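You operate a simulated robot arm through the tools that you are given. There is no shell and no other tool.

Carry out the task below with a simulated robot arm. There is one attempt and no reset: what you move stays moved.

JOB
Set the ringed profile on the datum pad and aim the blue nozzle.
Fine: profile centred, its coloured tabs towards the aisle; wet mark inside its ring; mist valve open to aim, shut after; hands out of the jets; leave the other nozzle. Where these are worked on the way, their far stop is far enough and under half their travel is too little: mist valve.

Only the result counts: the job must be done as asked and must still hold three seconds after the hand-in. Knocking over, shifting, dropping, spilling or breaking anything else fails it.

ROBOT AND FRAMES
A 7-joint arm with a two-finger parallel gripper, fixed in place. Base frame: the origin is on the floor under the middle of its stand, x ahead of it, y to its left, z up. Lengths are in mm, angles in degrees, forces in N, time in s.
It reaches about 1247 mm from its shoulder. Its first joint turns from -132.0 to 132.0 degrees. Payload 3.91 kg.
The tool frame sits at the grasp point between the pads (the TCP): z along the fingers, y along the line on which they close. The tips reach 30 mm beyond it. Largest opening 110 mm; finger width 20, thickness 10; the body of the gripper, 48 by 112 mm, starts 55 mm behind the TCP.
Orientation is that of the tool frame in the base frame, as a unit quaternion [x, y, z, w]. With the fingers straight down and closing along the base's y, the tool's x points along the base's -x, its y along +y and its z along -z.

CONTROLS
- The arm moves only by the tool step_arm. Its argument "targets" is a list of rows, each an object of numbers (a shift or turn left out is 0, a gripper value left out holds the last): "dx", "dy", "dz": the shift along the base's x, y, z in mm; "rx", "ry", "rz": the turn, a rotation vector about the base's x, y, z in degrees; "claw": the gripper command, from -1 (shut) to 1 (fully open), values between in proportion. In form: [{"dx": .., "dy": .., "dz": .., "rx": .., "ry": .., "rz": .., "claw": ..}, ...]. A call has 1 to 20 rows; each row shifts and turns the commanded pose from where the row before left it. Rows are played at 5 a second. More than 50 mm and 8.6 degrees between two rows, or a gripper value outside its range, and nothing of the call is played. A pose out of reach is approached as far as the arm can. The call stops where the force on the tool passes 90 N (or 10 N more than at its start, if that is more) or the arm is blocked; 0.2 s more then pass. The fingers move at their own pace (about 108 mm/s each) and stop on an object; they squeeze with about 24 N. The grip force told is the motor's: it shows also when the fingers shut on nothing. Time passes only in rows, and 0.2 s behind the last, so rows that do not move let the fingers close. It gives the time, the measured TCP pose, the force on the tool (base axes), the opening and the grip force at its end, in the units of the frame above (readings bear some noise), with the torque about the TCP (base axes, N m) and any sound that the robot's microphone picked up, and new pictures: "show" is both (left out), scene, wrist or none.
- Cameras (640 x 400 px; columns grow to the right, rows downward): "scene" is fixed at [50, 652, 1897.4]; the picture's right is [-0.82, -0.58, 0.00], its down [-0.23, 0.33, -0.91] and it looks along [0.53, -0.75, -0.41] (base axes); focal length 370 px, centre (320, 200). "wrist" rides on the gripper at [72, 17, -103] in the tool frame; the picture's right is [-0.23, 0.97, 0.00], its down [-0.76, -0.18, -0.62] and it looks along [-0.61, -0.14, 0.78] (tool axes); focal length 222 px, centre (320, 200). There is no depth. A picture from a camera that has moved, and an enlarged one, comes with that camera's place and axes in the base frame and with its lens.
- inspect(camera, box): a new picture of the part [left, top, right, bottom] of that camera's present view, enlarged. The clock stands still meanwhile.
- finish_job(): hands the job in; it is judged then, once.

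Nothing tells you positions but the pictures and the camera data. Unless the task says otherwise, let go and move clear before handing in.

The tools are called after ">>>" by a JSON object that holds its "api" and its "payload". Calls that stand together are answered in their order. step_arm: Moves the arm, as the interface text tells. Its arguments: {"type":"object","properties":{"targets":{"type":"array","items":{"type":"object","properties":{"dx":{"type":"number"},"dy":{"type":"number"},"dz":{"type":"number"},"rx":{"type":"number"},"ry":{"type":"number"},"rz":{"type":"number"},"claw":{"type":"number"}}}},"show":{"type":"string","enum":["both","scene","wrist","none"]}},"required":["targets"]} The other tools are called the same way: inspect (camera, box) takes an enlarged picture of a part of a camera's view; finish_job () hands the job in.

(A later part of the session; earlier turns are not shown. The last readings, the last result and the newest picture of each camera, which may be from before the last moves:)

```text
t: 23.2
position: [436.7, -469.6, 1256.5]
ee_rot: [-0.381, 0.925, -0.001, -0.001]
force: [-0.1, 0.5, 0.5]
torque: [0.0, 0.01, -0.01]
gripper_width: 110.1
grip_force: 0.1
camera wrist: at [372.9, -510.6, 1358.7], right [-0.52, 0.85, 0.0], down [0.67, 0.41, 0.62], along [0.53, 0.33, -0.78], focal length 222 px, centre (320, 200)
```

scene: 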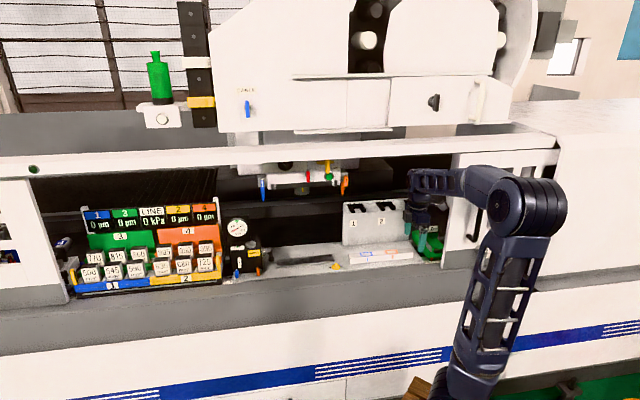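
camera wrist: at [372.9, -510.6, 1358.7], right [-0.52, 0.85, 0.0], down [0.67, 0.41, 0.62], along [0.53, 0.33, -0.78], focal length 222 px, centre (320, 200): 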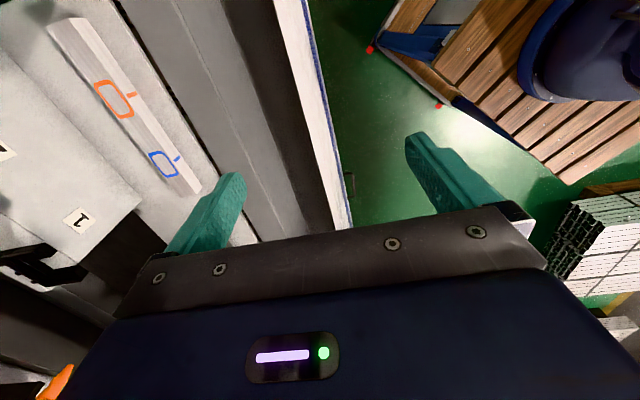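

The tube lies with the rings up and its tabs on the aisle side. I'll move in and lower for a close look at it from above.

>>> {"api": "step_arm", "payload": {"targets": [{"dx": 30, "dy": -30, "dz": -25}, {"dx": 30, "dy": -30, "dz": -25}, {"dx": 30, "dy": -30, "dz": -25}, {"dx": 30, "dy": -30, "dz": -25}, {"dx": 30, "dy": -30, "dz": -25}, {"dx": 30, "dy": -30, "dz": -20}, {}]}}

```text
t: 24.8
position: [616.4, -649.3, 1109.3]
ee_rot: [-0.381, 0.924, -0.001, 0.0]
force: [0.5, -0.6, 0.7]
torque: [0.03, 0.02, -0.02]
gripper_width: 110.1
grip_force: 0.1
camera wrist: at [553.5, -689.9, 1212.6], right [-0.53, 0.85, 0.0], down [0.67, 0.41, 0.62], along [0.53, 0.33, -0.78], focal length 222 px, centre (320, 200)
```

scene: 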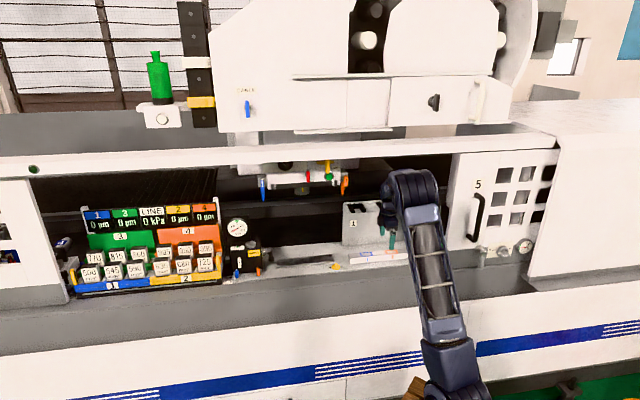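
wrist: 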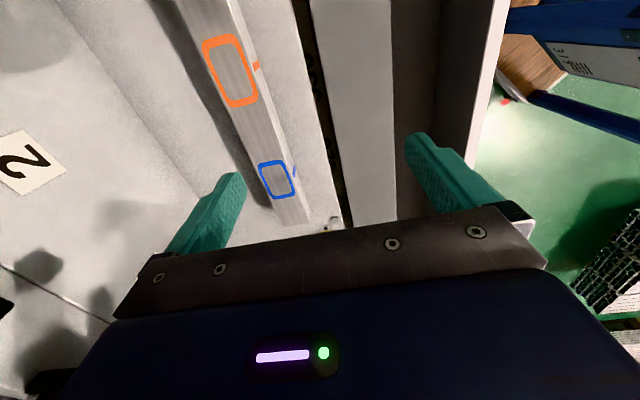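

Ring positions from both cameras agree to within about 2 mm, and the tube is parallel to the machine. I'll zoom for edges and width.

>>> {"api": "inspect", "payload": {"camera": "wrist", "box": [180, 0, 340, 100]}}

>>> {"api": "inspect", "payload": {"camera": "wrist", "box": [210, 130, 370, 230]}}

>>> {"api": "inspect", "payload": {"camera": "scene", "box": [330, 235, 460, 275]}}

```text
4.00 times, centred on (260, 50) of wrist
camera zoom: at [553.5, -689.9, 1212.6], right [-0.53, 0.85, 0.0], down [0.67, 0.41, 0.62], along [0.53, 0.33, -0.78], focal length 888 px, centre (560, 800)
```

zoom: 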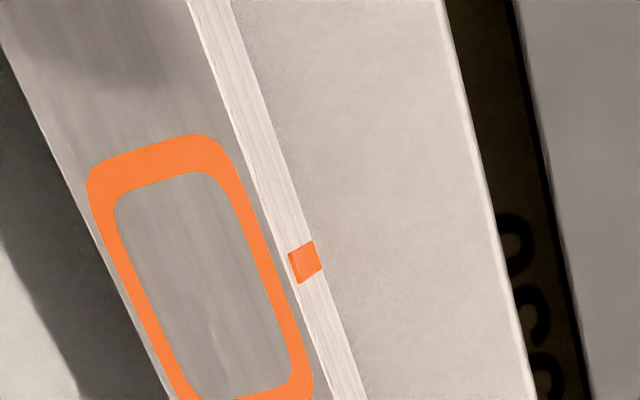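

```text
4.00 times, centred on (290, 180) of wrist
camera zoom: at [553.5, -689.9, 1212.6], right [-0.53, 0.85, 0.0], down [0.67, 0.41, 0.62], along [0.53, 0.33, -0.78], focal length 888 px, centre (440, 280)
```

zoom: 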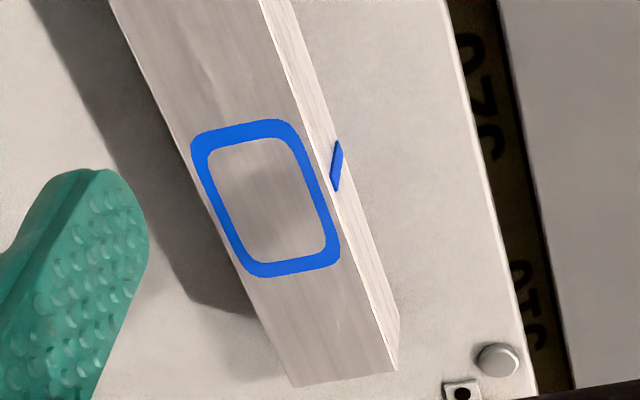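

```text
4.92 times, centred on (395, 255) of scene
camera zoom: at [50.0, 652.0, 1897.4], right [-0.82, -0.58, 0.0], down [-0.23, 0.33, -0.91], along [0.53, -0.75, -0.41], focal length 1823 px, centre (-49, -71)
```

zoom: 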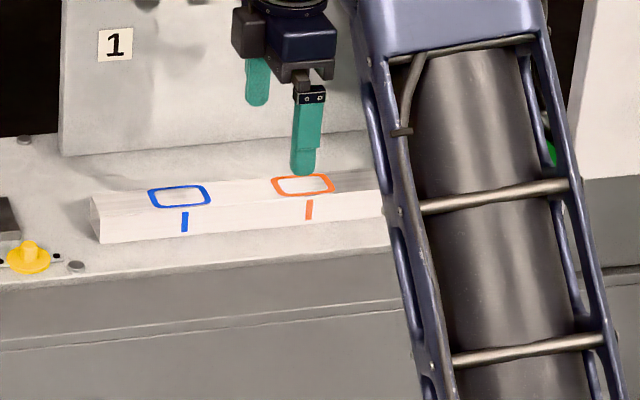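

>>> {"api": "inspect", "payload": {"camera": "scene", "box": [360, 155, 460, 255]}}

```text
4.00 times, centred on (410, 205) of scene
camera zoom: at [50.0, 652.0, 1897.4], right [-0.82, -0.58, 0.0], down [-0.23, 0.33, -0.91], along [0.53, -0.75, -0.41], focal length 1481 px, centre (-40, 180)
```

zoom: 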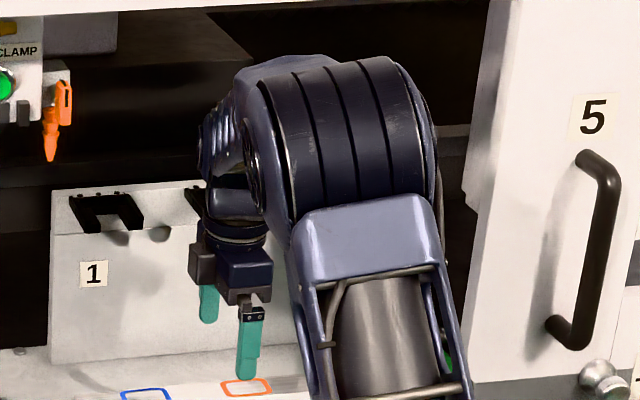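

The wrist housing stands about 300 mm over the TCP, which would foul the spindle nose and nozzles above the pad if upright. I'll lean the gripper 35° to the right (still square to the tube's sides) before grasping and check the arm's shape.

>>> {"api": "step_arm", "payload": {"targets": [{"rx": 4.95, "ry": -4.95}, {"rx": 4.95, "ry": -4.95}, {"rx": 4.95, "ry": -4.95}, {"rx": 4.95, "ry": -4.95}, {"rx": 4.95, "ry": -4.95}, {}]}}

```text
t: 26.2
position: [615.1, -650.2, 1109.7]
ee_rot: [-0.364, 0.882, 0.114, 0.277]
force: [0.5, -0.1, -0.2]
torque: [0.01, 0.02, -0.02]
gripper_width: 109.9
grip_force: 0.1
camera wrist: at [520.3, -723.0, 1153.0], right [-0.56, 0.82, 0.13], down [0.32, 0.06, 0.95], along [0.77, 0.57, -0.29], focal length 222 px, centre (320, 200)
```

scene: 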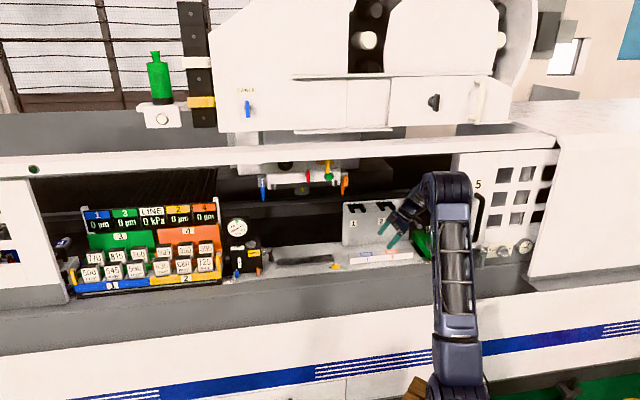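
wrist: 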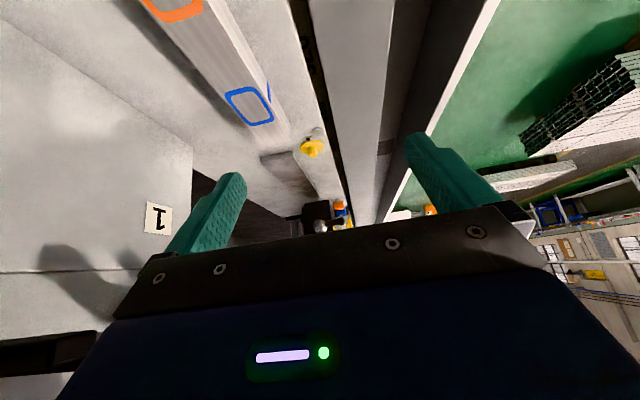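

>>> {"api": "inspect", "payload": {"camera": "scene", "box": [370, 160, 490, 280]}}

```text
3.33 times, centred on (430, 220) of scene
camera zoom: at [50.0, 652.0, 1897.4], right [-0.82, -0.58, 0.0], down [-0.23, 0.33, -0.91], along [0.53, -0.75, -0.41], focal length 1234 px, centre (-47, 133)
```

zoom: 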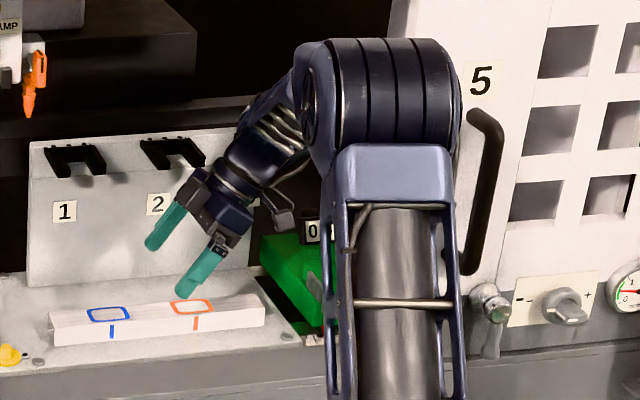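

The big wrist joint at the forearm's end extends about 200 mm to the right of the gripper link. The head and door both matter, so I'll dry-run the placing pose without the tube, starting in front of the pad with a 45° lean.

>>> {"api": "step_arm", "payload": {"targets": [{"dx": -25, "dy": 35, "dz": 0}, {"dx": -5, "dy": 45, "dz": 0}, {"dx": 30, "dy": 38, "dz": -20, "rx": 3.54, "ry": -3.54}, {"dx": 30, "dy": 38, "dz": -20, "rx": 3.54, "ry": -3.54}, {"dx": 31, "dy": 35, "dz": -20}, {"dx": 31, "dy": 35, "dz": -20}, {}]}}

```text
refused: row 3 steps farther than a row can; nothing moved
```

>>> {"api": "step_arm", "payload": {"targets": [{"dx": -25, "dy": 35, "dz": 0}, {"dx": -5, "dy": 45, "dz": 0}, {"dx": 20, "dy": 30, "dz": -15, "rx": 3.54, "ry": -3.54}, {"dx": 20, "dy": 30, "dz": -15, "rx": 3.54, "ry": -3.54}, {"dx": 28, "dy": 29, "dz": -17}, {"dx": 28, "dy": 29, "dz": -17}, {"dx": 26, "dy": 28, "dz": -16}, {}]}}

```text
t: 28.0
position: [709.6, -424.0, 1031.6]
ee_rot: [-0.353, 0.855, 0.146, 0.352]
force: [0.5, 0.3, 0.6]
torque: [-0.04, 0.01, -0.02]
gripper_width: 110.0
grip_force: 0.1
camera wrist: at [609.2, -501.0, 1052.3], right [-0.57, 0.8, 0.16], down [0.2, -0.06, 0.98], along [0.8, 0.59, -0.13], focal length 222 px, centre (320, 200)
```

scene: 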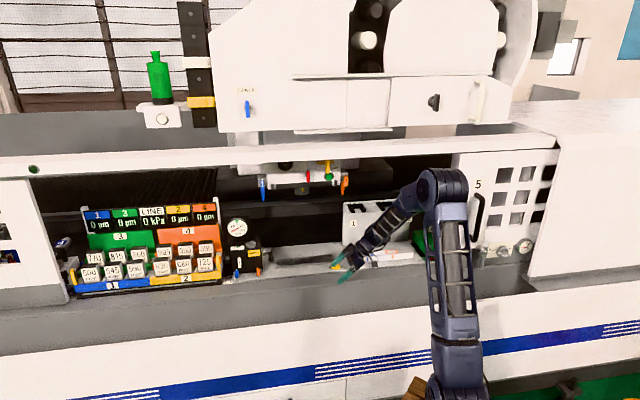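
wrist: 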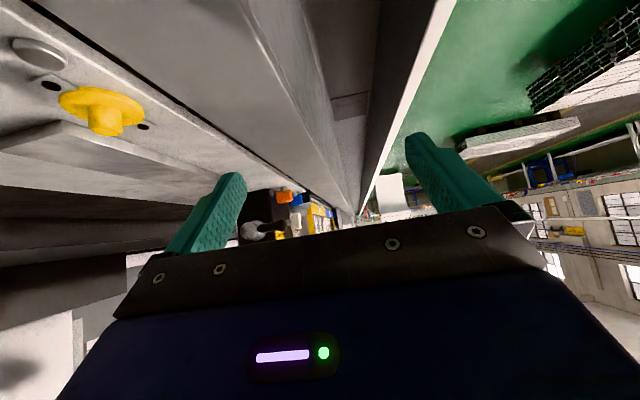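

>>> {"api": "inspect", "payload": {"camera": "scene", "box": [310, 160, 500, 400]}}

>>> {"api": "inspect", "payload": {"camera": "wrist", "box": [0, 0, 320, 250]}}

```text
1.67 times, centred on (405, 280) of scene
camera zoom: at [50.0, 652.0, 1897.4], right [-0.82, -0.58, 0.0], down [-0.23, 0.33, -0.91], along [0.53, -0.75, -0.41], focal length 617 px, centre (178, 67)
```

zoom: 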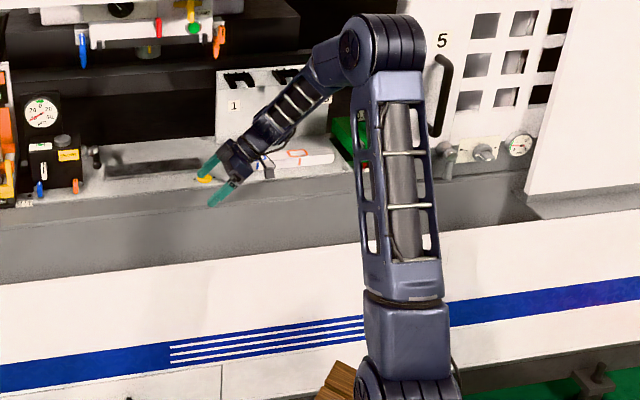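

```text
1.60 times, centred on (160, 125) of wrist
camera zoom: at [609.2, -501.0, 1052.3], right [-0.57, 0.8, 0.16], down [0.2, -0.06, 0.98], along [0.8, 0.59, -0.13], focal length 355 px, centre (576, 320)
```

zoom: 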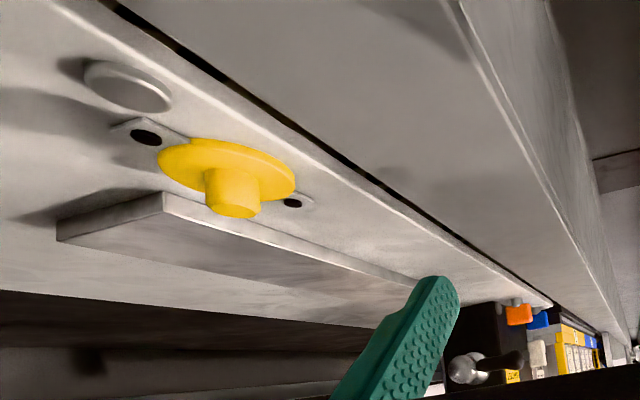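

The big banded cylinder is actually the elbow, and the real wrist is slim (about 250 mm above the TCP). So a 20° lean is enough under the head and safe by the door. I'll go above the tube's centre.

>>> {"api": "step_arm", "payload": {"targets": [{"dx": -25, "dy": -25, "dz": 30}, {"dx": -30, "dy": -30, "dz": 20, "rx": -5.9, "ry": 5.9}, {"dx": -30, "dy": -30, "dz": 18, "rx": -5.9, "ry": 5.9}, {"dx": -32, "dy": -32, "rx": -5.9, "ry": 5.9}, {"dx": -32, "dy": -32}, {"dx": -13.7, "dy": -13.8}, {"dx": 29, "dy": -29}, {"dx": 29, "dy": -29}, {"dx": 29, "dy": -29}, {"dx": 28.5, "dy": -28.5}, {}]}}

```text
t: 30.4
position: [661.0, -701.3, 1098.1]
ee_rot: [-0.376, 0.91, 0.067, 0.159]
force: [-14.5, 16.7, -6.6]
torque: [-1.14, -1.05, -0.04]
gripper_width: 109.9
grip_force: 0.0
camera wrist: at [576.1, -765.0, 1171.0], right [-0.54, 0.84, 0.08], down [0.48, 0.23, 0.84], along [0.69, 0.49, -0.53], focal length 222 px, centre (320, 200)
```

scene: 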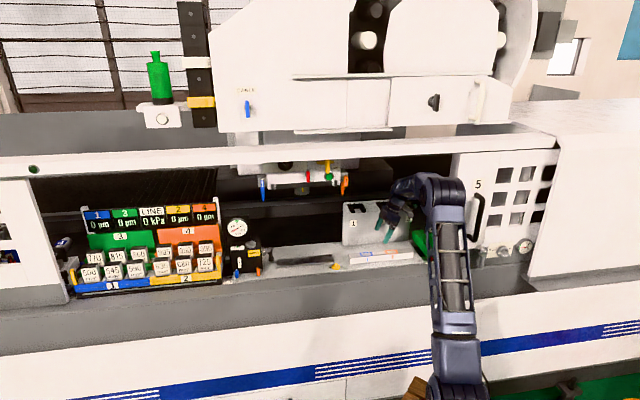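
wrist: 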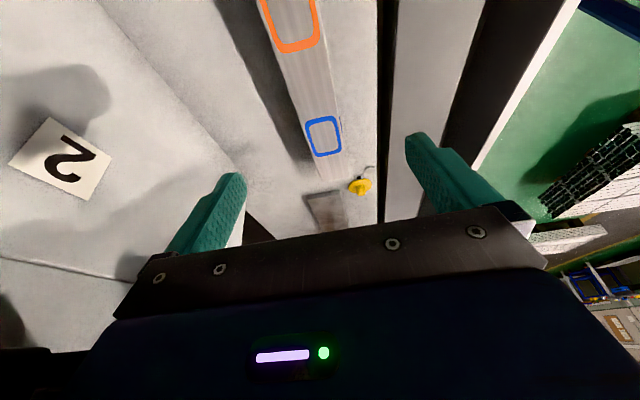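

There's a 22 N contact about 70 mm above the TCP: the gripper body has just touched the rack's hooks. I'll back straight off and check the rack.

>>> {"api": "step_arm", "payload": {"targets": [{"dx": -15, "dy": 15}, {"dx": -15, "dy": 15}, {}]}}

>>> {"api": "inspect", "payload": {"camera": "scene", "box": [330, 180, 458, 280]}}

```text
t: 31.2
position: [631.7, -673.5, 1099.2]
ee_rot: [-0.376, 0.911, 0.065, 0.159]
force: [-0.4, -0.4, 0.9]
torque: [-0.03, -0.01, 0.01]
gripper_width: 109.6
grip_force: 0.0
camera wrist: at [546.6, -734.7, 1171.1], right [-0.54, 0.84, 0.08], down [0.48, 0.23, 0.84], along [0.69, 0.49, -0.53], focal length 222 px, centre (320, 200)
```

scene: 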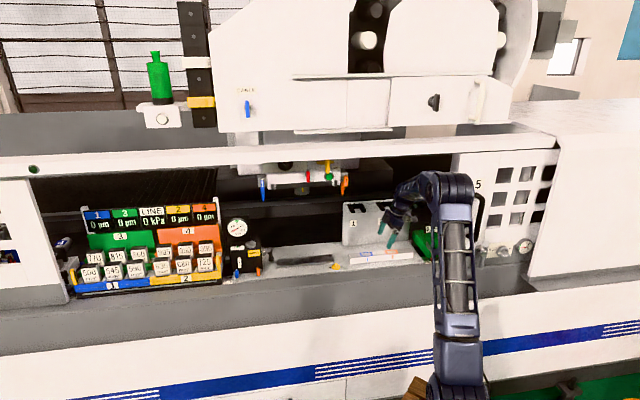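
wrist: 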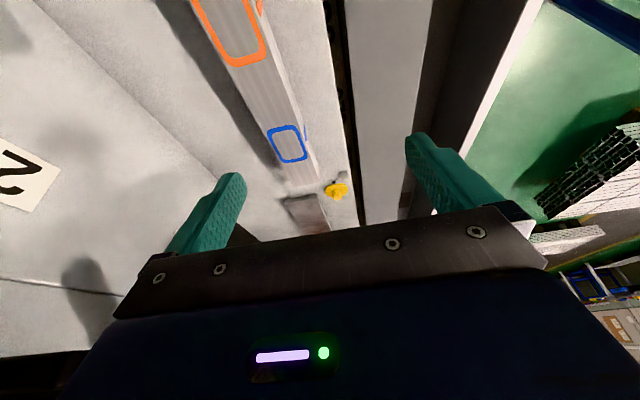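

```text
4.00 times, centred on (394, 230) of scene
camera zoom: at [50.0, 652.0, 1897.4], right [-0.82, -0.58, 0.0], down [-0.23, 0.33, -0.91], along [0.53, -0.75, -0.41], focal length 1481 px, centre (24, 80)
```

zoom: 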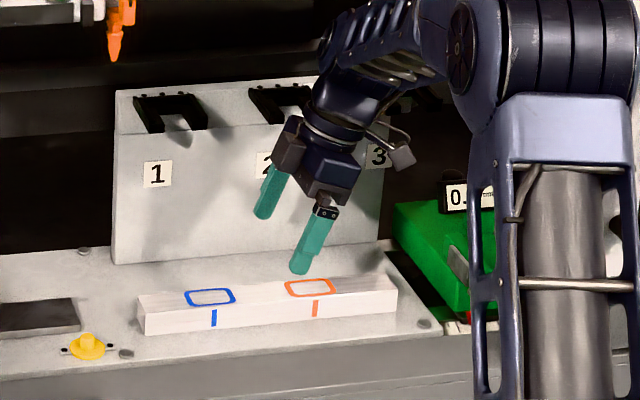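

The rack looks unmoved (its corners are at the same pixels). Its forks reach to about e2 = 1020, so I'll descend a little further out (about 25 mm short of the tube's centreline), and the closing fingers will draw the tube out to me.

>>> {"api": "step_arm", "payload": {"targets": [{"dx": 13, "dy": -11}, {"dz": -40}, {"dz": -40}, {"dz": -24}, {}]}}

```text
t: 32.4
position: [643.5, -683.6, 995.4]
ee_rot: [-0.376, 0.91, 0.066, 0.159]
force: [-0.4, -0.4, 1.1]
torque: [-0.02, 0.0, 0.01]
gripper_width: 109.9
grip_force: 0.1
camera wrist: at [559.4, -745.8, 1067.0], right [-0.54, 0.84, 0.08], down [0.48, 0.23, 0.84], along [0.69, 0.49, -0.53], focal length 222 px, centre (320, 200)
```

scene: 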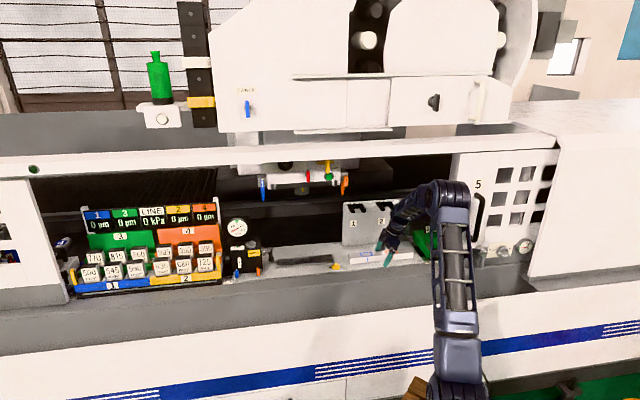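
wrist: 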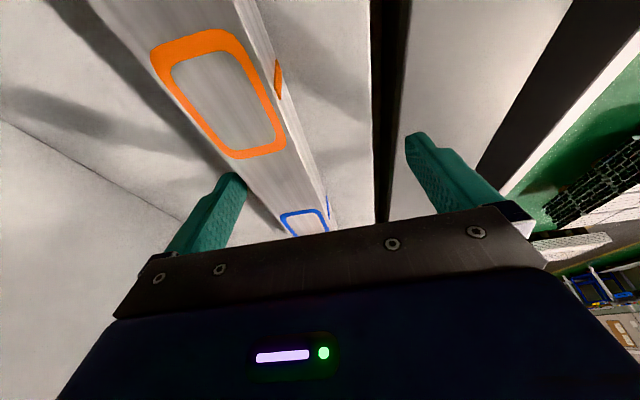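

>>> {"api": "inspect", "payload": {"camera": "scene", "box": [340, 205, 436, 280]}}

>>> {"api": "inspect", "payload": {"camera": "wrist", "box": [150, 100, 470, 260]}}

```text
5.33 times, centred on (388, 242) of scene
camera zoom: at [50.0, 652.0, 1897.4], right [-0.82, -0.58, 0.0], down [-0.23, 0.33, -0.91], along [0.53, -0.75, -0.41], focal length 1975 px, centre (-43, -27)
```

zoom: 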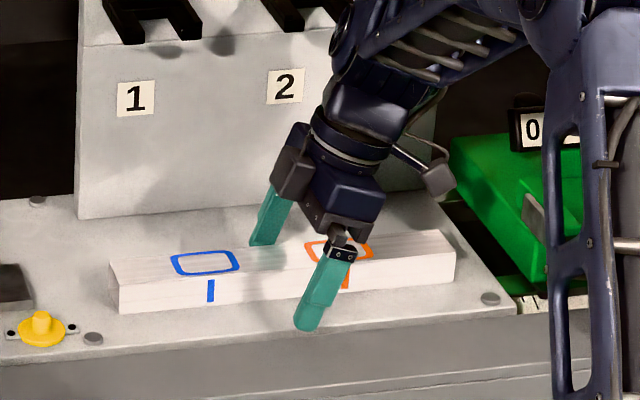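

```text
2.00 times, centred on (310, 180) of wrist
camera zoom: at [559.4, -745.8, 1067.0], right [-0.54, 0.84, 0.08], down [0.48, 0.23, 0.84], along [0.69, 0.49, -0.53], focal length 444 px, centre (340, 240)
```

zoom: 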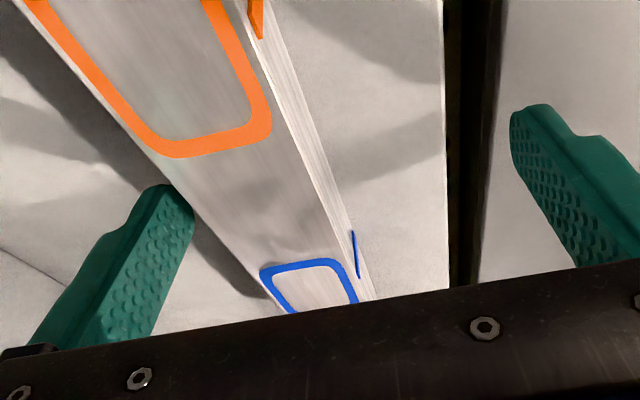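

Fingers straddle the tube with everything clear. I'll lower the last 4 mm and close slowly so that the tube is drawn gently to the gripper's centre.

>>> {"api": "step_arm", "payload": {"targets": [{"dz": -4}, {"claw": 0.6}, {"claw": 0.45}, {"claw": 0.3}, {"claw": 0.2}, {"claw": 0.1}, {"claw": 0.0}, {"claw": -0.1}, {"claw": -0.2}, {"claw": -0.3}, {"claw": -0.4}, {"claw": -1}, {"claw": -1}, {"claw": -1}]}}

```text
t: 35.4
position: [643.4, -683.6, 989.8]
ee_rot: [-0.376, 0.91, 0.066, 0.159]
force: [-1.0, 0.7, 0.2]
torque: [0.05, -0.03, 0.0]
gripper_width: 39.4
grip_force: 23.8
camera wrist: at [559.0, -745.7, 1063.0], right [-0.54, 0.84, 0.08], down [0.48, 0.23, 0.84], along [0.69, 0.49, -0.53], focal length 222 px, centre (320, 200)
```

scene: 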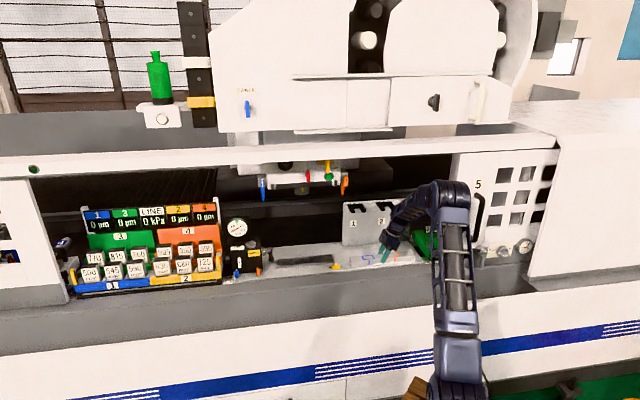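
wrist: 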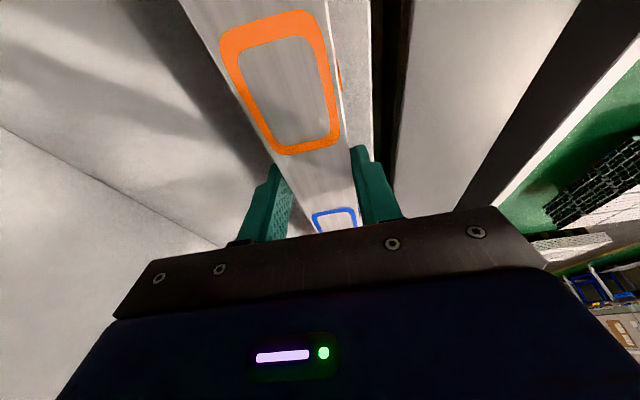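

It's gripped at 39 mm. I'll lift 15 mm and check that the tube hangs level and straight.

>>> {"api": "step_arm", "payload": {"targets": [{"dz": 5}, {"dz": 10}, {"dz": 10}, {}]}}

>>> {"api": "inspect", "payload": {"camera": "scene", "box": [330, 205, 450, 280]}}

```text
t: 36.4
position: [643.7, -682.2, 1015.5]
ee_rot: [-0.376, 0.91, 0.067, 0.159]
force: [0.5, -0.3, -1.8]
torque: [0.01, -0.03, 0.0]
gripper_width: 39.5
grip_force: 24.4
camera wrist: at [559.1, -745.8, 1087.9], right [-0.54, 0.84, 0.08], down [0.48, 0.23, 0.84], along [0.69, 0.49, -0.53], focal length 222 px, centre (320, 200)
```

scene: 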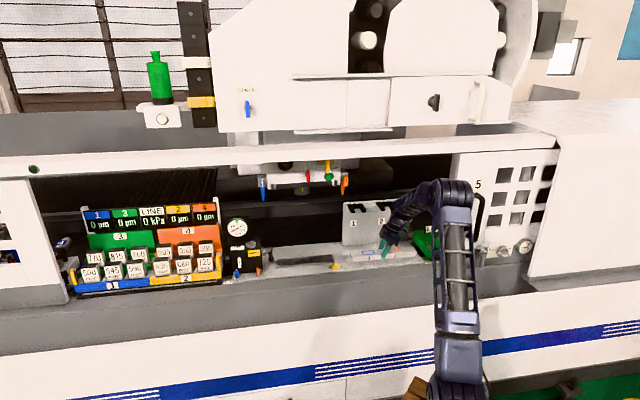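
wrist: 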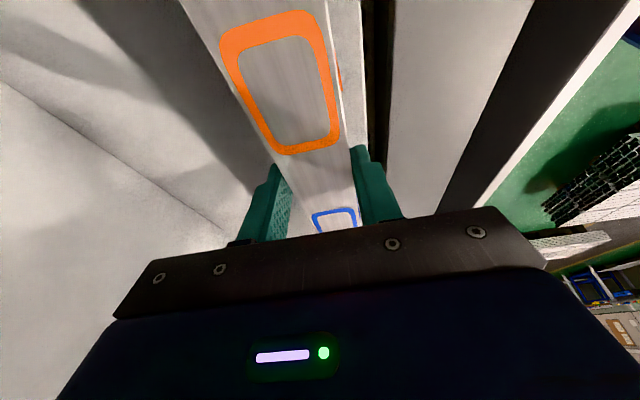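

```text
5.33 times, centred on (390, 242) of scene
camera zoom: at [50.0, 652.0, 1897.4], right [-0.82, -0.58, 0.0], down [-0.23, 0.33, -0.91], along [0.53, -0.75, -0.41], focal length 1975 px, centre (-53, -27)
```

zoom: 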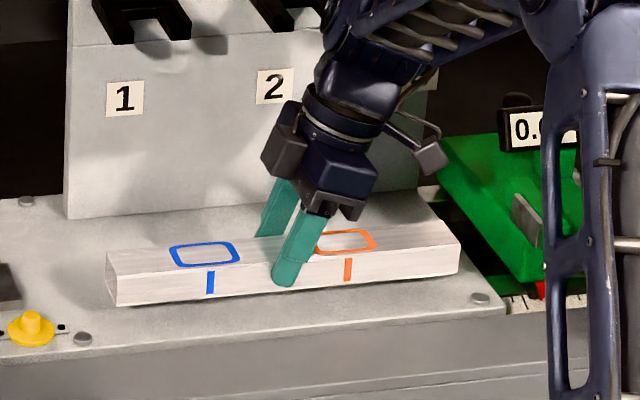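

The tube hangs level and straight (weight about 2 N). I'll lift another 20 mm to pass over the yellow knob and carry it left, staying in front of the head's centreline.

>>> {"api": "step_arm", "payload": {"targets": [{"dz": 20}, {"dx": 16, "dy": 16}, {"dx": 32, "dy": 32}, {"dx": 32, "dy": 32}, {"dx": 32, "dy": 32}, {"dx": 32, "dy": 32}, {"dx": 30, "dy": 30}, {"dx": 20, "dy": 20}, {}]}}

```text
t: 38.4
position: [837.0, -488.3, 1034.8]
ee_rot: [-0.376, 0.91, 0.066, 0.159]
force: [-0.3, -0.6, -1.9]
torque: [-0.01, -0.03, 0.0]
gripper_width: 39.8
grip_force: 24.0
camera wrist: at [752.5, -550.6, 1107.1], right [-0.54, 0.84, 0.08], down [0.48, 0.23, 0.84], along [0.69, 0.49, -0.53], focal length 222 px, centre (320, 200)
```

scene: 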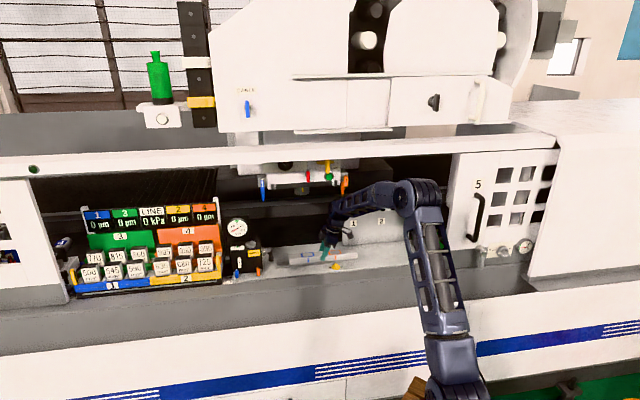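
wrist: 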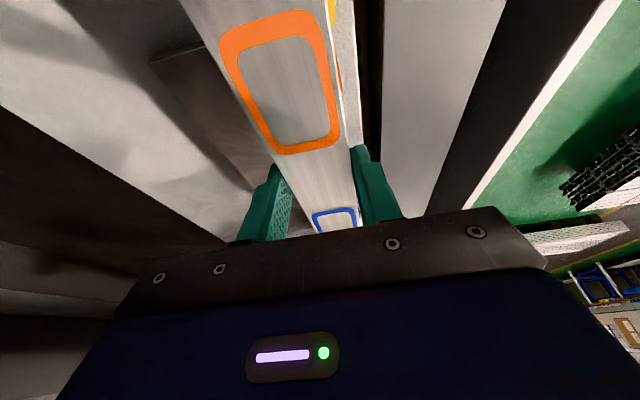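

>>> {"api": "inspect", "payload": {"camera": "scene", "box": [250, 150, 410, 280]}}

>>> {"api": "inspect", "payload": {"camera": "wrist", "box": [60, 0, 380, 240]}}

```text
3.08 times, centred on (330, 215) of scene
camera zoom: at [50.0, 652.0, 1897.4], right [-0.82, -0.58, 0.0], down [-0.23, 0.33, -0.91], along [0.53, -0.75, -0.41], focal length 1139 px, centre (289, 154)
```

zoom: 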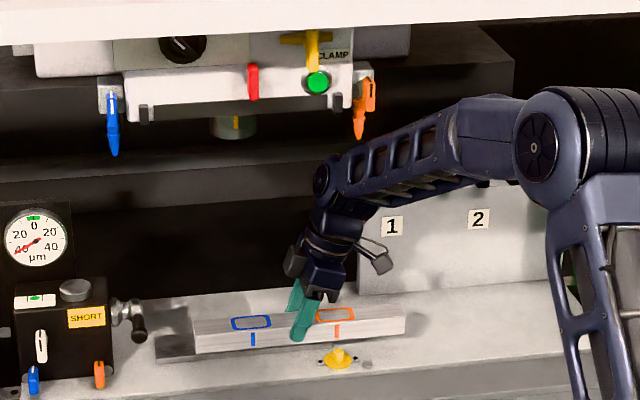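

```text
1.67 times, centred on (220, 120) of wrist
camera zoom: at [752.5, -550.6, 1107.1], right [-0.54, 0.84, 0.08], down [0.48, 0.23, 0.84], along [0.69, 0.49, -0.53], focal length 370 px, centre (487, 333)
```

zoom: 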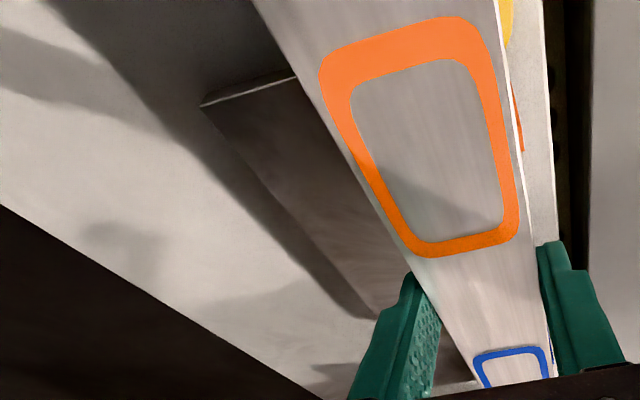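

All clear so far: the forearm runs well below the orange nozzle. Next I'll go inward over the pad, then a bit left and down to about 14 mm above it.

>>> {"api": "step_arm", "payload": {"targets": [{"dx": 13, "dy": -13}, {"dx": 13, "dy": -13}, {"dx": 11.5, "dy": -11.5}, {"dx": 15, "dy": 15, "dz": -10}, {"dx": 15.4, "dy": 15.4, "dz": -10}, {}]}}

>>> {"api": "inspect", "payload": {"camera": "scene", "box": [250, 150, 410, 280]}}

>>> {"api": "inspect", "payload": {"camera": "wrist", "box": [60, 0, 380, 240]}}

```text
t: 39.8
position: [905.6, -498.1, 1015.2]
ee_rot: [-0.377, 0.91, 0.065, 0.159]
force: [0.7, 0.2, -1.7]
torque: [-0.02, -0.01, 0.0]
gripper_width: 39.8
grip_force: 23.8
camera wrist: at [820.8, -559.3, 1087.8], right [-0.54, 0.84, 0.08], down [0.48, 0.23, 0.84], along [0.69, 0.49, -0.53], focal length 222 px, centre (320, 200)
```

scene: 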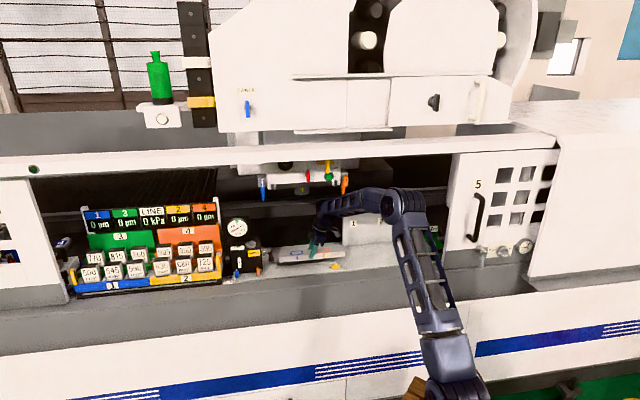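
wrist: 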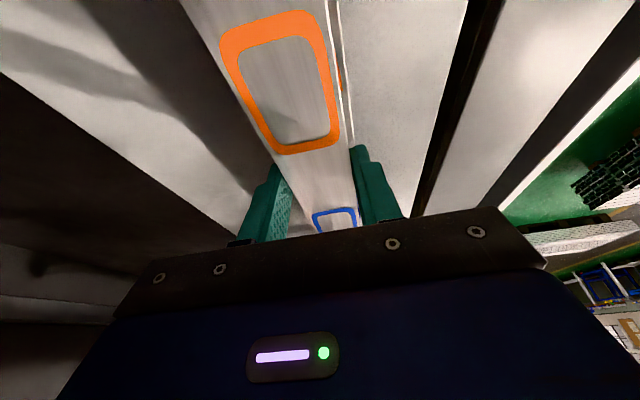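

```text
3.08 times, centred on (330, 215) of scene
camera zoom: at [50.0, 652.0, 1897.4], right [-0.82, -0.58, 0.0], down [-0.23, 0.33, -0.91], along [0.53, -0.75, -0.41], focal length 1139 px, centre (289, 154)
```

zoom: 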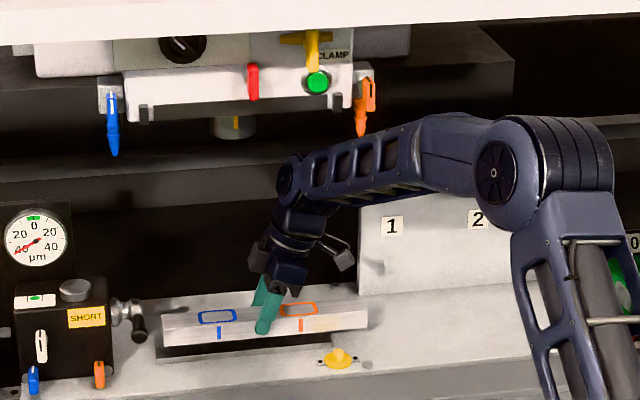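

```text
1.67 times, centred on (220, 120) of wrist
camera zoom: at [820.8, -559.3, 1087.8], right [-0.54, 0.84, 0.08], down [0.48, 0.23, 0.84], along [0.69, 0.49, -0.53], focal length 370 px, centre (487, 333)
```

zoom: 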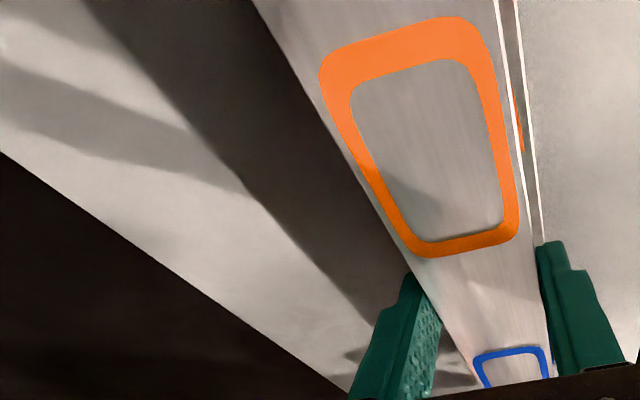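

>>> {"api": "inspect", "payload": {"camera": "wrist", "box": [90, 0, 260, 110]}}

>>> {"api": "inspect", "payload": {"camera": "wrist", "box": [300, 0, 400, 60]}}

>>> {"api": "inspect", "payload": {"camera": "scene", "box": [282, 235, 362, 285]}}

```text
3.64 times, centred on (175, 55) of wrist
camera zoom: at [820.8, -559.3, 1087.8], right [-0.54, 0.84, 0.08], down [0.48, 0.23, 0.84], along [0.69, 0.49, -0.53], focal length 808 px, centre (847, 727)
```

zoom: 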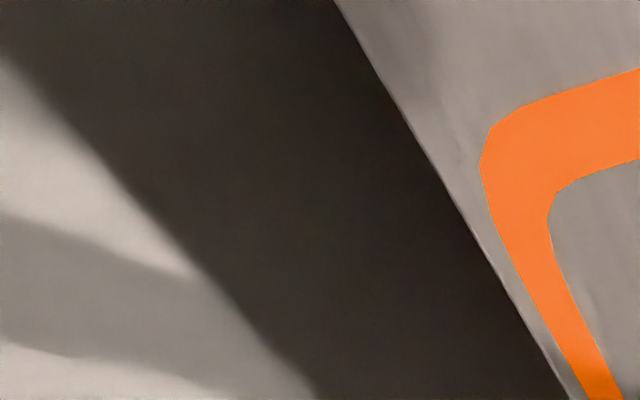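

```text
6.40 times, centred on (350, 30) of wrist
camera zoom: at [820.8, -559.3, 1087.8], right [-0.54, 0.84, 0.08], down [0.48, 0.23, 0.84], along [0.69, 0.49, -0.53], focal length 1422 px, centre (128, 1288)
```

zoom: 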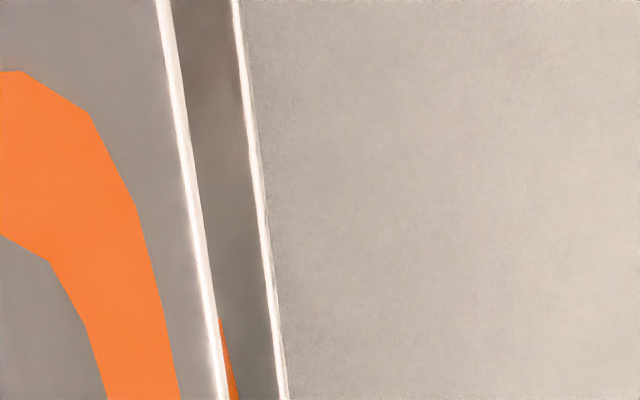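

```text
8.00 times, centred on (322, 260) of scene
camera zoom: at [50.0, 652.0, 1897.4], right [-0.82, -0.58, 0.0], down [-0.23, 0.33, -0.91], along [0.53, -0.75, -0.41], focal length 2962 px, centre (304, -280)
```

zoom: 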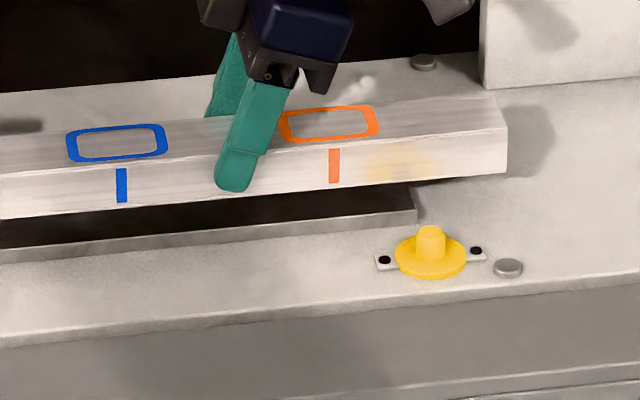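

From the wrist view the pad's front edge is at e2 ≈ 967 and its top at z ≈ 960, so its centre is (e1 -321.5, e2 996). I'll lower to about 6 mm above it and shift the last 34 mm left and 3.5 mm in.

>>> {"api": "step_arm", "payload": {"targets": [{"dz": -6}, {"dz": -6}, {"dx": 9, "dy": 7}, {"dx": 9, "dy": 7}, {"dx": 8.5, "dy": 7.5}, {}]}}

>>> {"api": "inspect", "payload": {"camera": "scene", "box": [256, 225, 352, 285]}}

>>> {"api": "inspect", "payload": {"camera": "wrist", "box": [300, 0, 400, 60]}}

>>> {"api": "inspect", "payload": {"camera": "scene", "box": [250, 150, 410, 280]}}

```text
t: 41.2
position: [931.4, -475.4, 1003.4]
ee_rot: [-0.377, 0.91, 0.066, 0.159]
force: [-0.7, -0.9, -2.9]
torque: [0.01, -0.03, -0.01]
gripper_width: 39.5
grip_force: 24.4
camera wrist: at [847.2, -537.0, 1075.7], right [-0.54, 0.84, 0.08], down [0.48, 0.23, 0.84], along [0.69, 0.49, -0.53], focal length 222 px, centre (320, 200)
```

scene: 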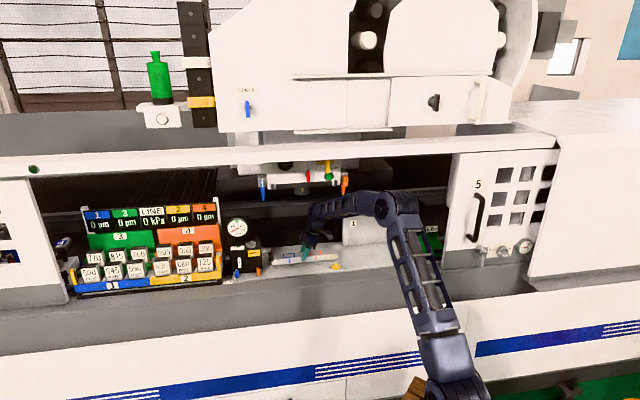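
wrist: 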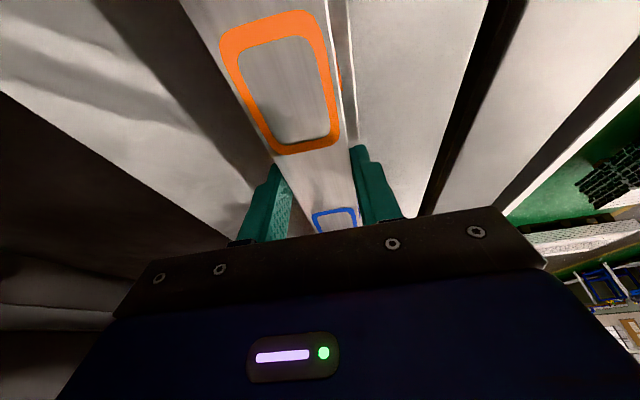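

```text
6.67 times, centred on (304, 255) of scene
camera zoom: at [50.0, 652.0, 1897.4], right [-0.82, -0.58, 0.0], down [-0.23, 0.33, -0.91], along [0.53, -0.75, -0.41], focal length 2468 px, centre (427, -167)
```

zoom: 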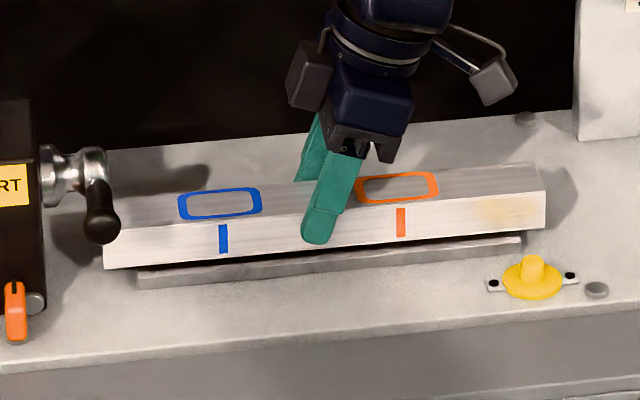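

```text
6.40 times, centred on (350, 30) of wrist
camera zoom: at [847.2, -537.0, 1075.7], right [-0.54, 0.84, 0.08], down [0.48, 0.23, 0.84], along [0.69, 0.49, -0.53], focal length 1422 px, centre (128, 1288)
```

zoom: 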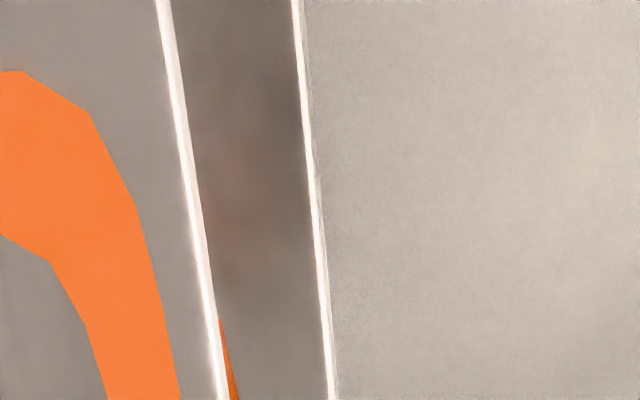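

```text
3.08 times, centred on (330, 215) of scene
camera zoom: at [50.0, 652.0, 1897.4], right [-0.82, -0.58, 0.0], down [-0.23, 0.33, -0.91], along [0.53, -0.75, -0.41], focal length 1139 px, centre (289, 154)
```

zoom: 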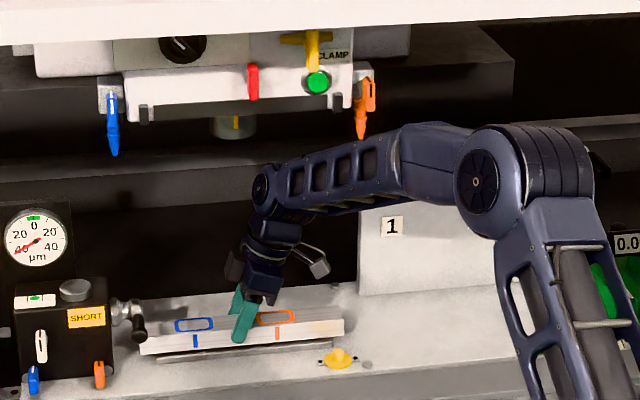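

>>> {"api": "inspect", "payload": {"camera": "scene", "box": [262, 245, 294, 270]}}

>>> {"api": "inspect", "payload": {"camera": "scene", "box": [322, 245, 354, 270]}}

```text
16.00 times, centred on (278, 258) of scene
camera zoom: at [50.0, 652.0, 1897.4], right [-0.82, -0.58, 0.0], down [-0.23, 0.33, -0.91], along [0.53, -0.75, -0.41], focal length 5924 px, centre (992, -720)
```

zoom: 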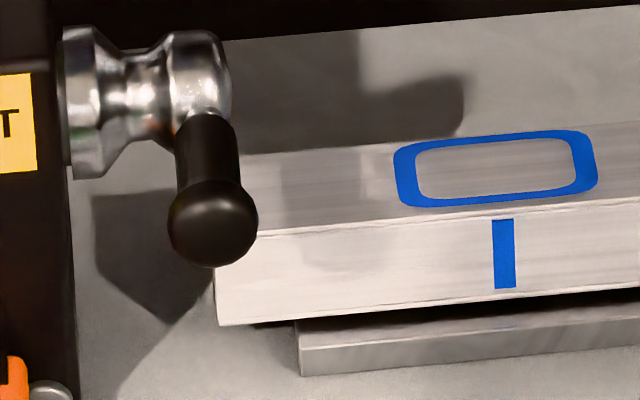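

```text
16.00 times, centred on (338, 258) of scene
camera zoom: at [50.0, 652.0, 1897.4], right [-0.82, -0.58, 0.0], down [-0.23, 0.33, -0.91], along [0.53, -0.75, -0.41], focal length 5924 px, centre (32, -720)
```

zoom: 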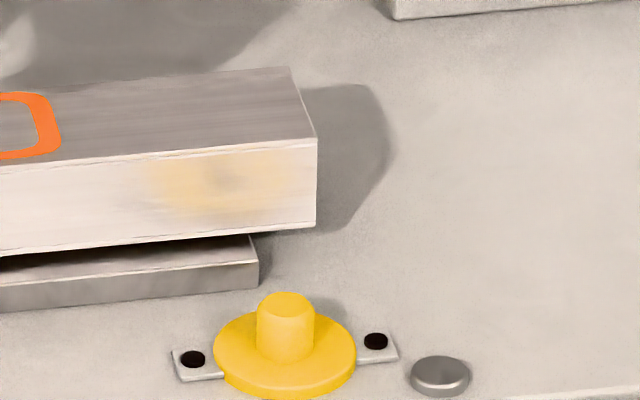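

The profile is within 2 mm of centred (overhangs 21 and 18 mm). I'll shift 1.5 mm right and lower gently until it touches the pad.

>>> {"api": "step_arm", "payload": {"targets": [{"dx": -1.1, "dy": -1.1}, {"dz": -2}, {"dz": -2}, {"dz": -1}, {}], "show": "none"}}

```text
t: 42.4
position: [930.7, -476.0, 999.1]
ee_rot: [-0.376, 0.911, 0.064, 0.16]
force: [-1.7, -0.6, 20.1]
torque: [0.14, -0.01, 0.03]
gripper_width: 40.1
grip_force: 23.9
```

It touched down at 20 N. I'll ease up half a millimetre, then open slowly.

>>> {"api": "step_arm", "payload": {"targets": [{"dz": 0.6}, {"claw": -0.25}, {"claw": -0.2}, {"claw": -0.1}, {"claw": 0.05}, {"claw": 0.2}, {}]}}

>>> {"api": "inspect", "payload": {"camera": "scene", "box": [256, 225, 352, 285]}}

```text
t: 44.0
position: [930.6, -477.2, 999.2]
ee_rot: [-0.376, 0.91, 0.065, 0.158]
force: [-1.3, 0.6, 0.0]
torque: [0.0, -0.01, -0.02]
gripper_width: 65.9
grip_force: 0.1
camera wrist: at [845.8, -538.4, 1071.2], right [-0.54, 0.84, 0.08], down [0.48, 0.23, 0.84], along [0.69, 0.49, -0.53], focal length 222 px, centre (320, 200)
```

scene: 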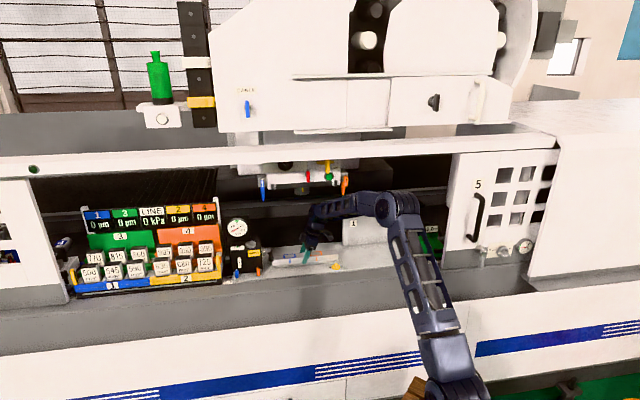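
wrist: 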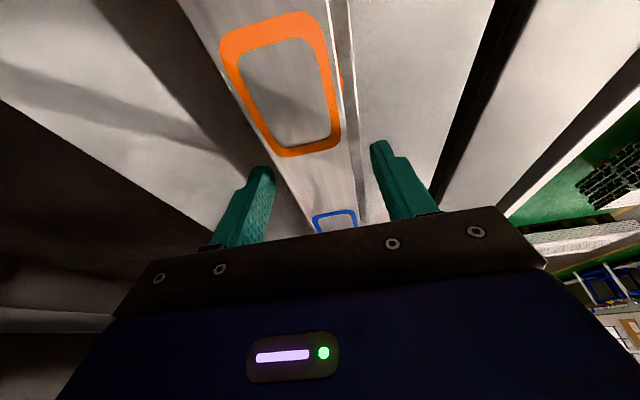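

```text
6.67 times, centred on (304, 255) of scene
camera zoom: at [50.0, 652.0, 1897.4], right [-0.82, -0.58, 0.0], down [-0.23, 0.33, -0.91], along [0.53, -0.75, -0.41], focal length 2468 px, centre (427, -167)
```

zoom: 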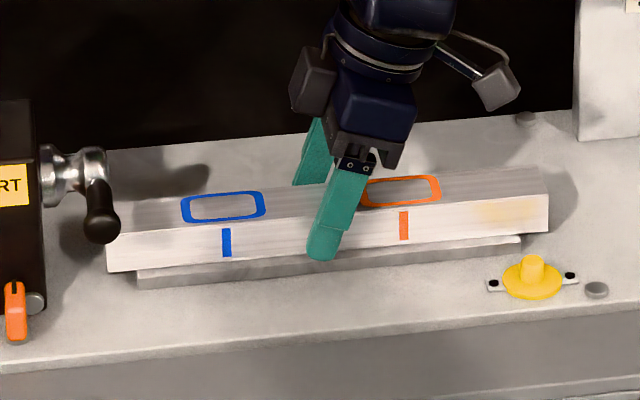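

The tube sits on the pad with tabs towards the aisle. I'll lift clear, retreat, and start turning the gripper back to pointing inward.

>>> {"api": "step_arm", "payload": {"targets": [{"dz": 12}, {"dz": 12}, {"dz": 12}, {"dx": -25, "dy": 25}, {"dx": -30, "dy": 30}, {"dx": -30, "dy": 30}, {"dx": -30, "dy": 30}, {"dx": -30, "dy": 30}, {"dx": -30, "dy": 30}, {"dz": 20, "rx": -5, "ry": 5}, {"dz": 20, "rx": -5, "ry": 5}, {"dz": 20, "rx": -4.1, "ry": 4.1}, {}]}}

>>> {"api": "inspect", "payload": {"camera": "scene", "box": [262, 245, 294, 270]}}

>>> {"api": "inspect", "payload": {"camera": "scene", "box": [322, 245, 354, 270]}}

```text
t: 46.8
position: [755.0, -300.9, 1095.7]
ee_rot: [-0.382, 0.924, -0.001, -0.002]
force: [0.2, 0.1, 0.0]
torque: [-0.02, -0.01, 0.01]
gripper_width: 65.8
grip_force: 0.1
camera wrist: at [693.2, -340.5, 1199.0], right [-0.53, 0.85, 0.0], down [0.67, 0.41, 0.62], along [0.53, 0.33, -0.78], focal length 222 px, centre (320, 200)
```

scene: 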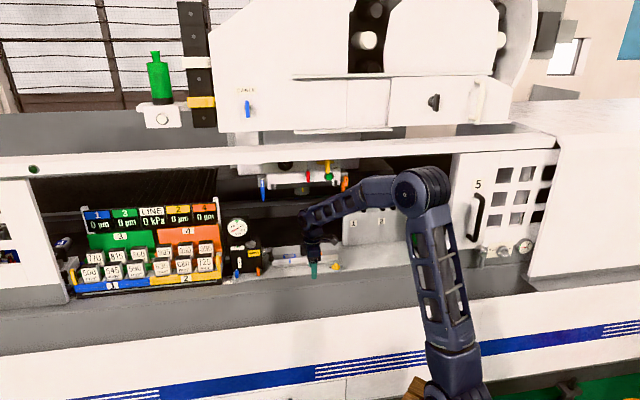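
wrist: 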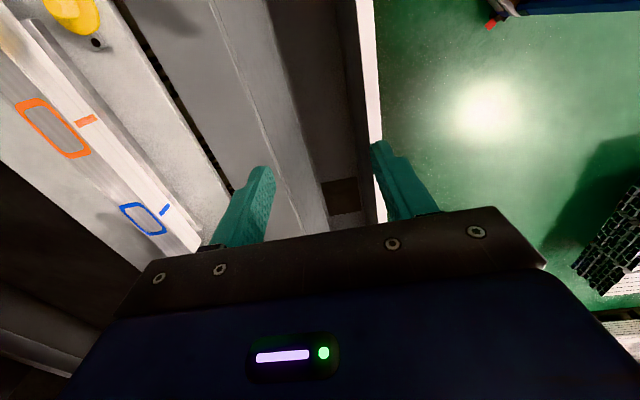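

```text
16.00 times, centred on (278, 258) of scene
camera zoom: at [50.0, 652.0, 1897.4], right [-0.82, -0.58, 0.0], down [-0.23, 0.33, -0.91], along [0.53, -0.75, -0.41], focal length 5924 px, centre (992, -720)
```

zoom: 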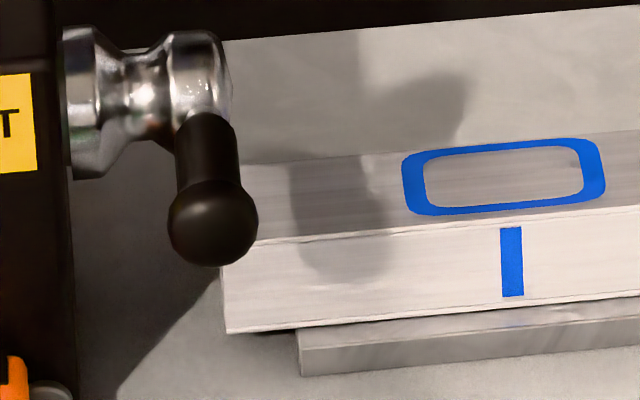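

```text
16.00 times, centred on (338, 258) of scene
camera zoom: at [50.0, 652.0, 1897.4], right [-0.82, -0.58, 0.0], down [-0.23, 0.33, -0.91], along [0.53, -0.75, -0.41], focal length 5924 px, centre (32, -720)
```

zoom: 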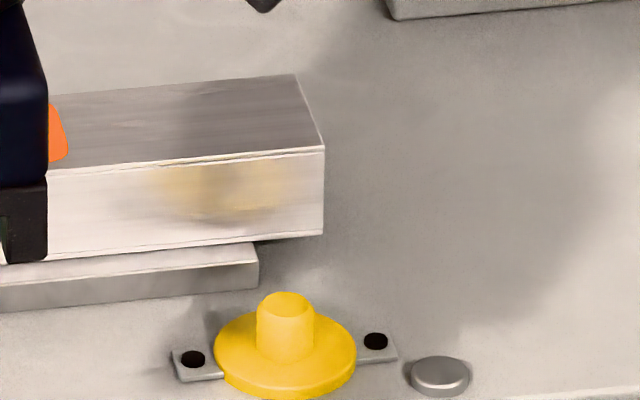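

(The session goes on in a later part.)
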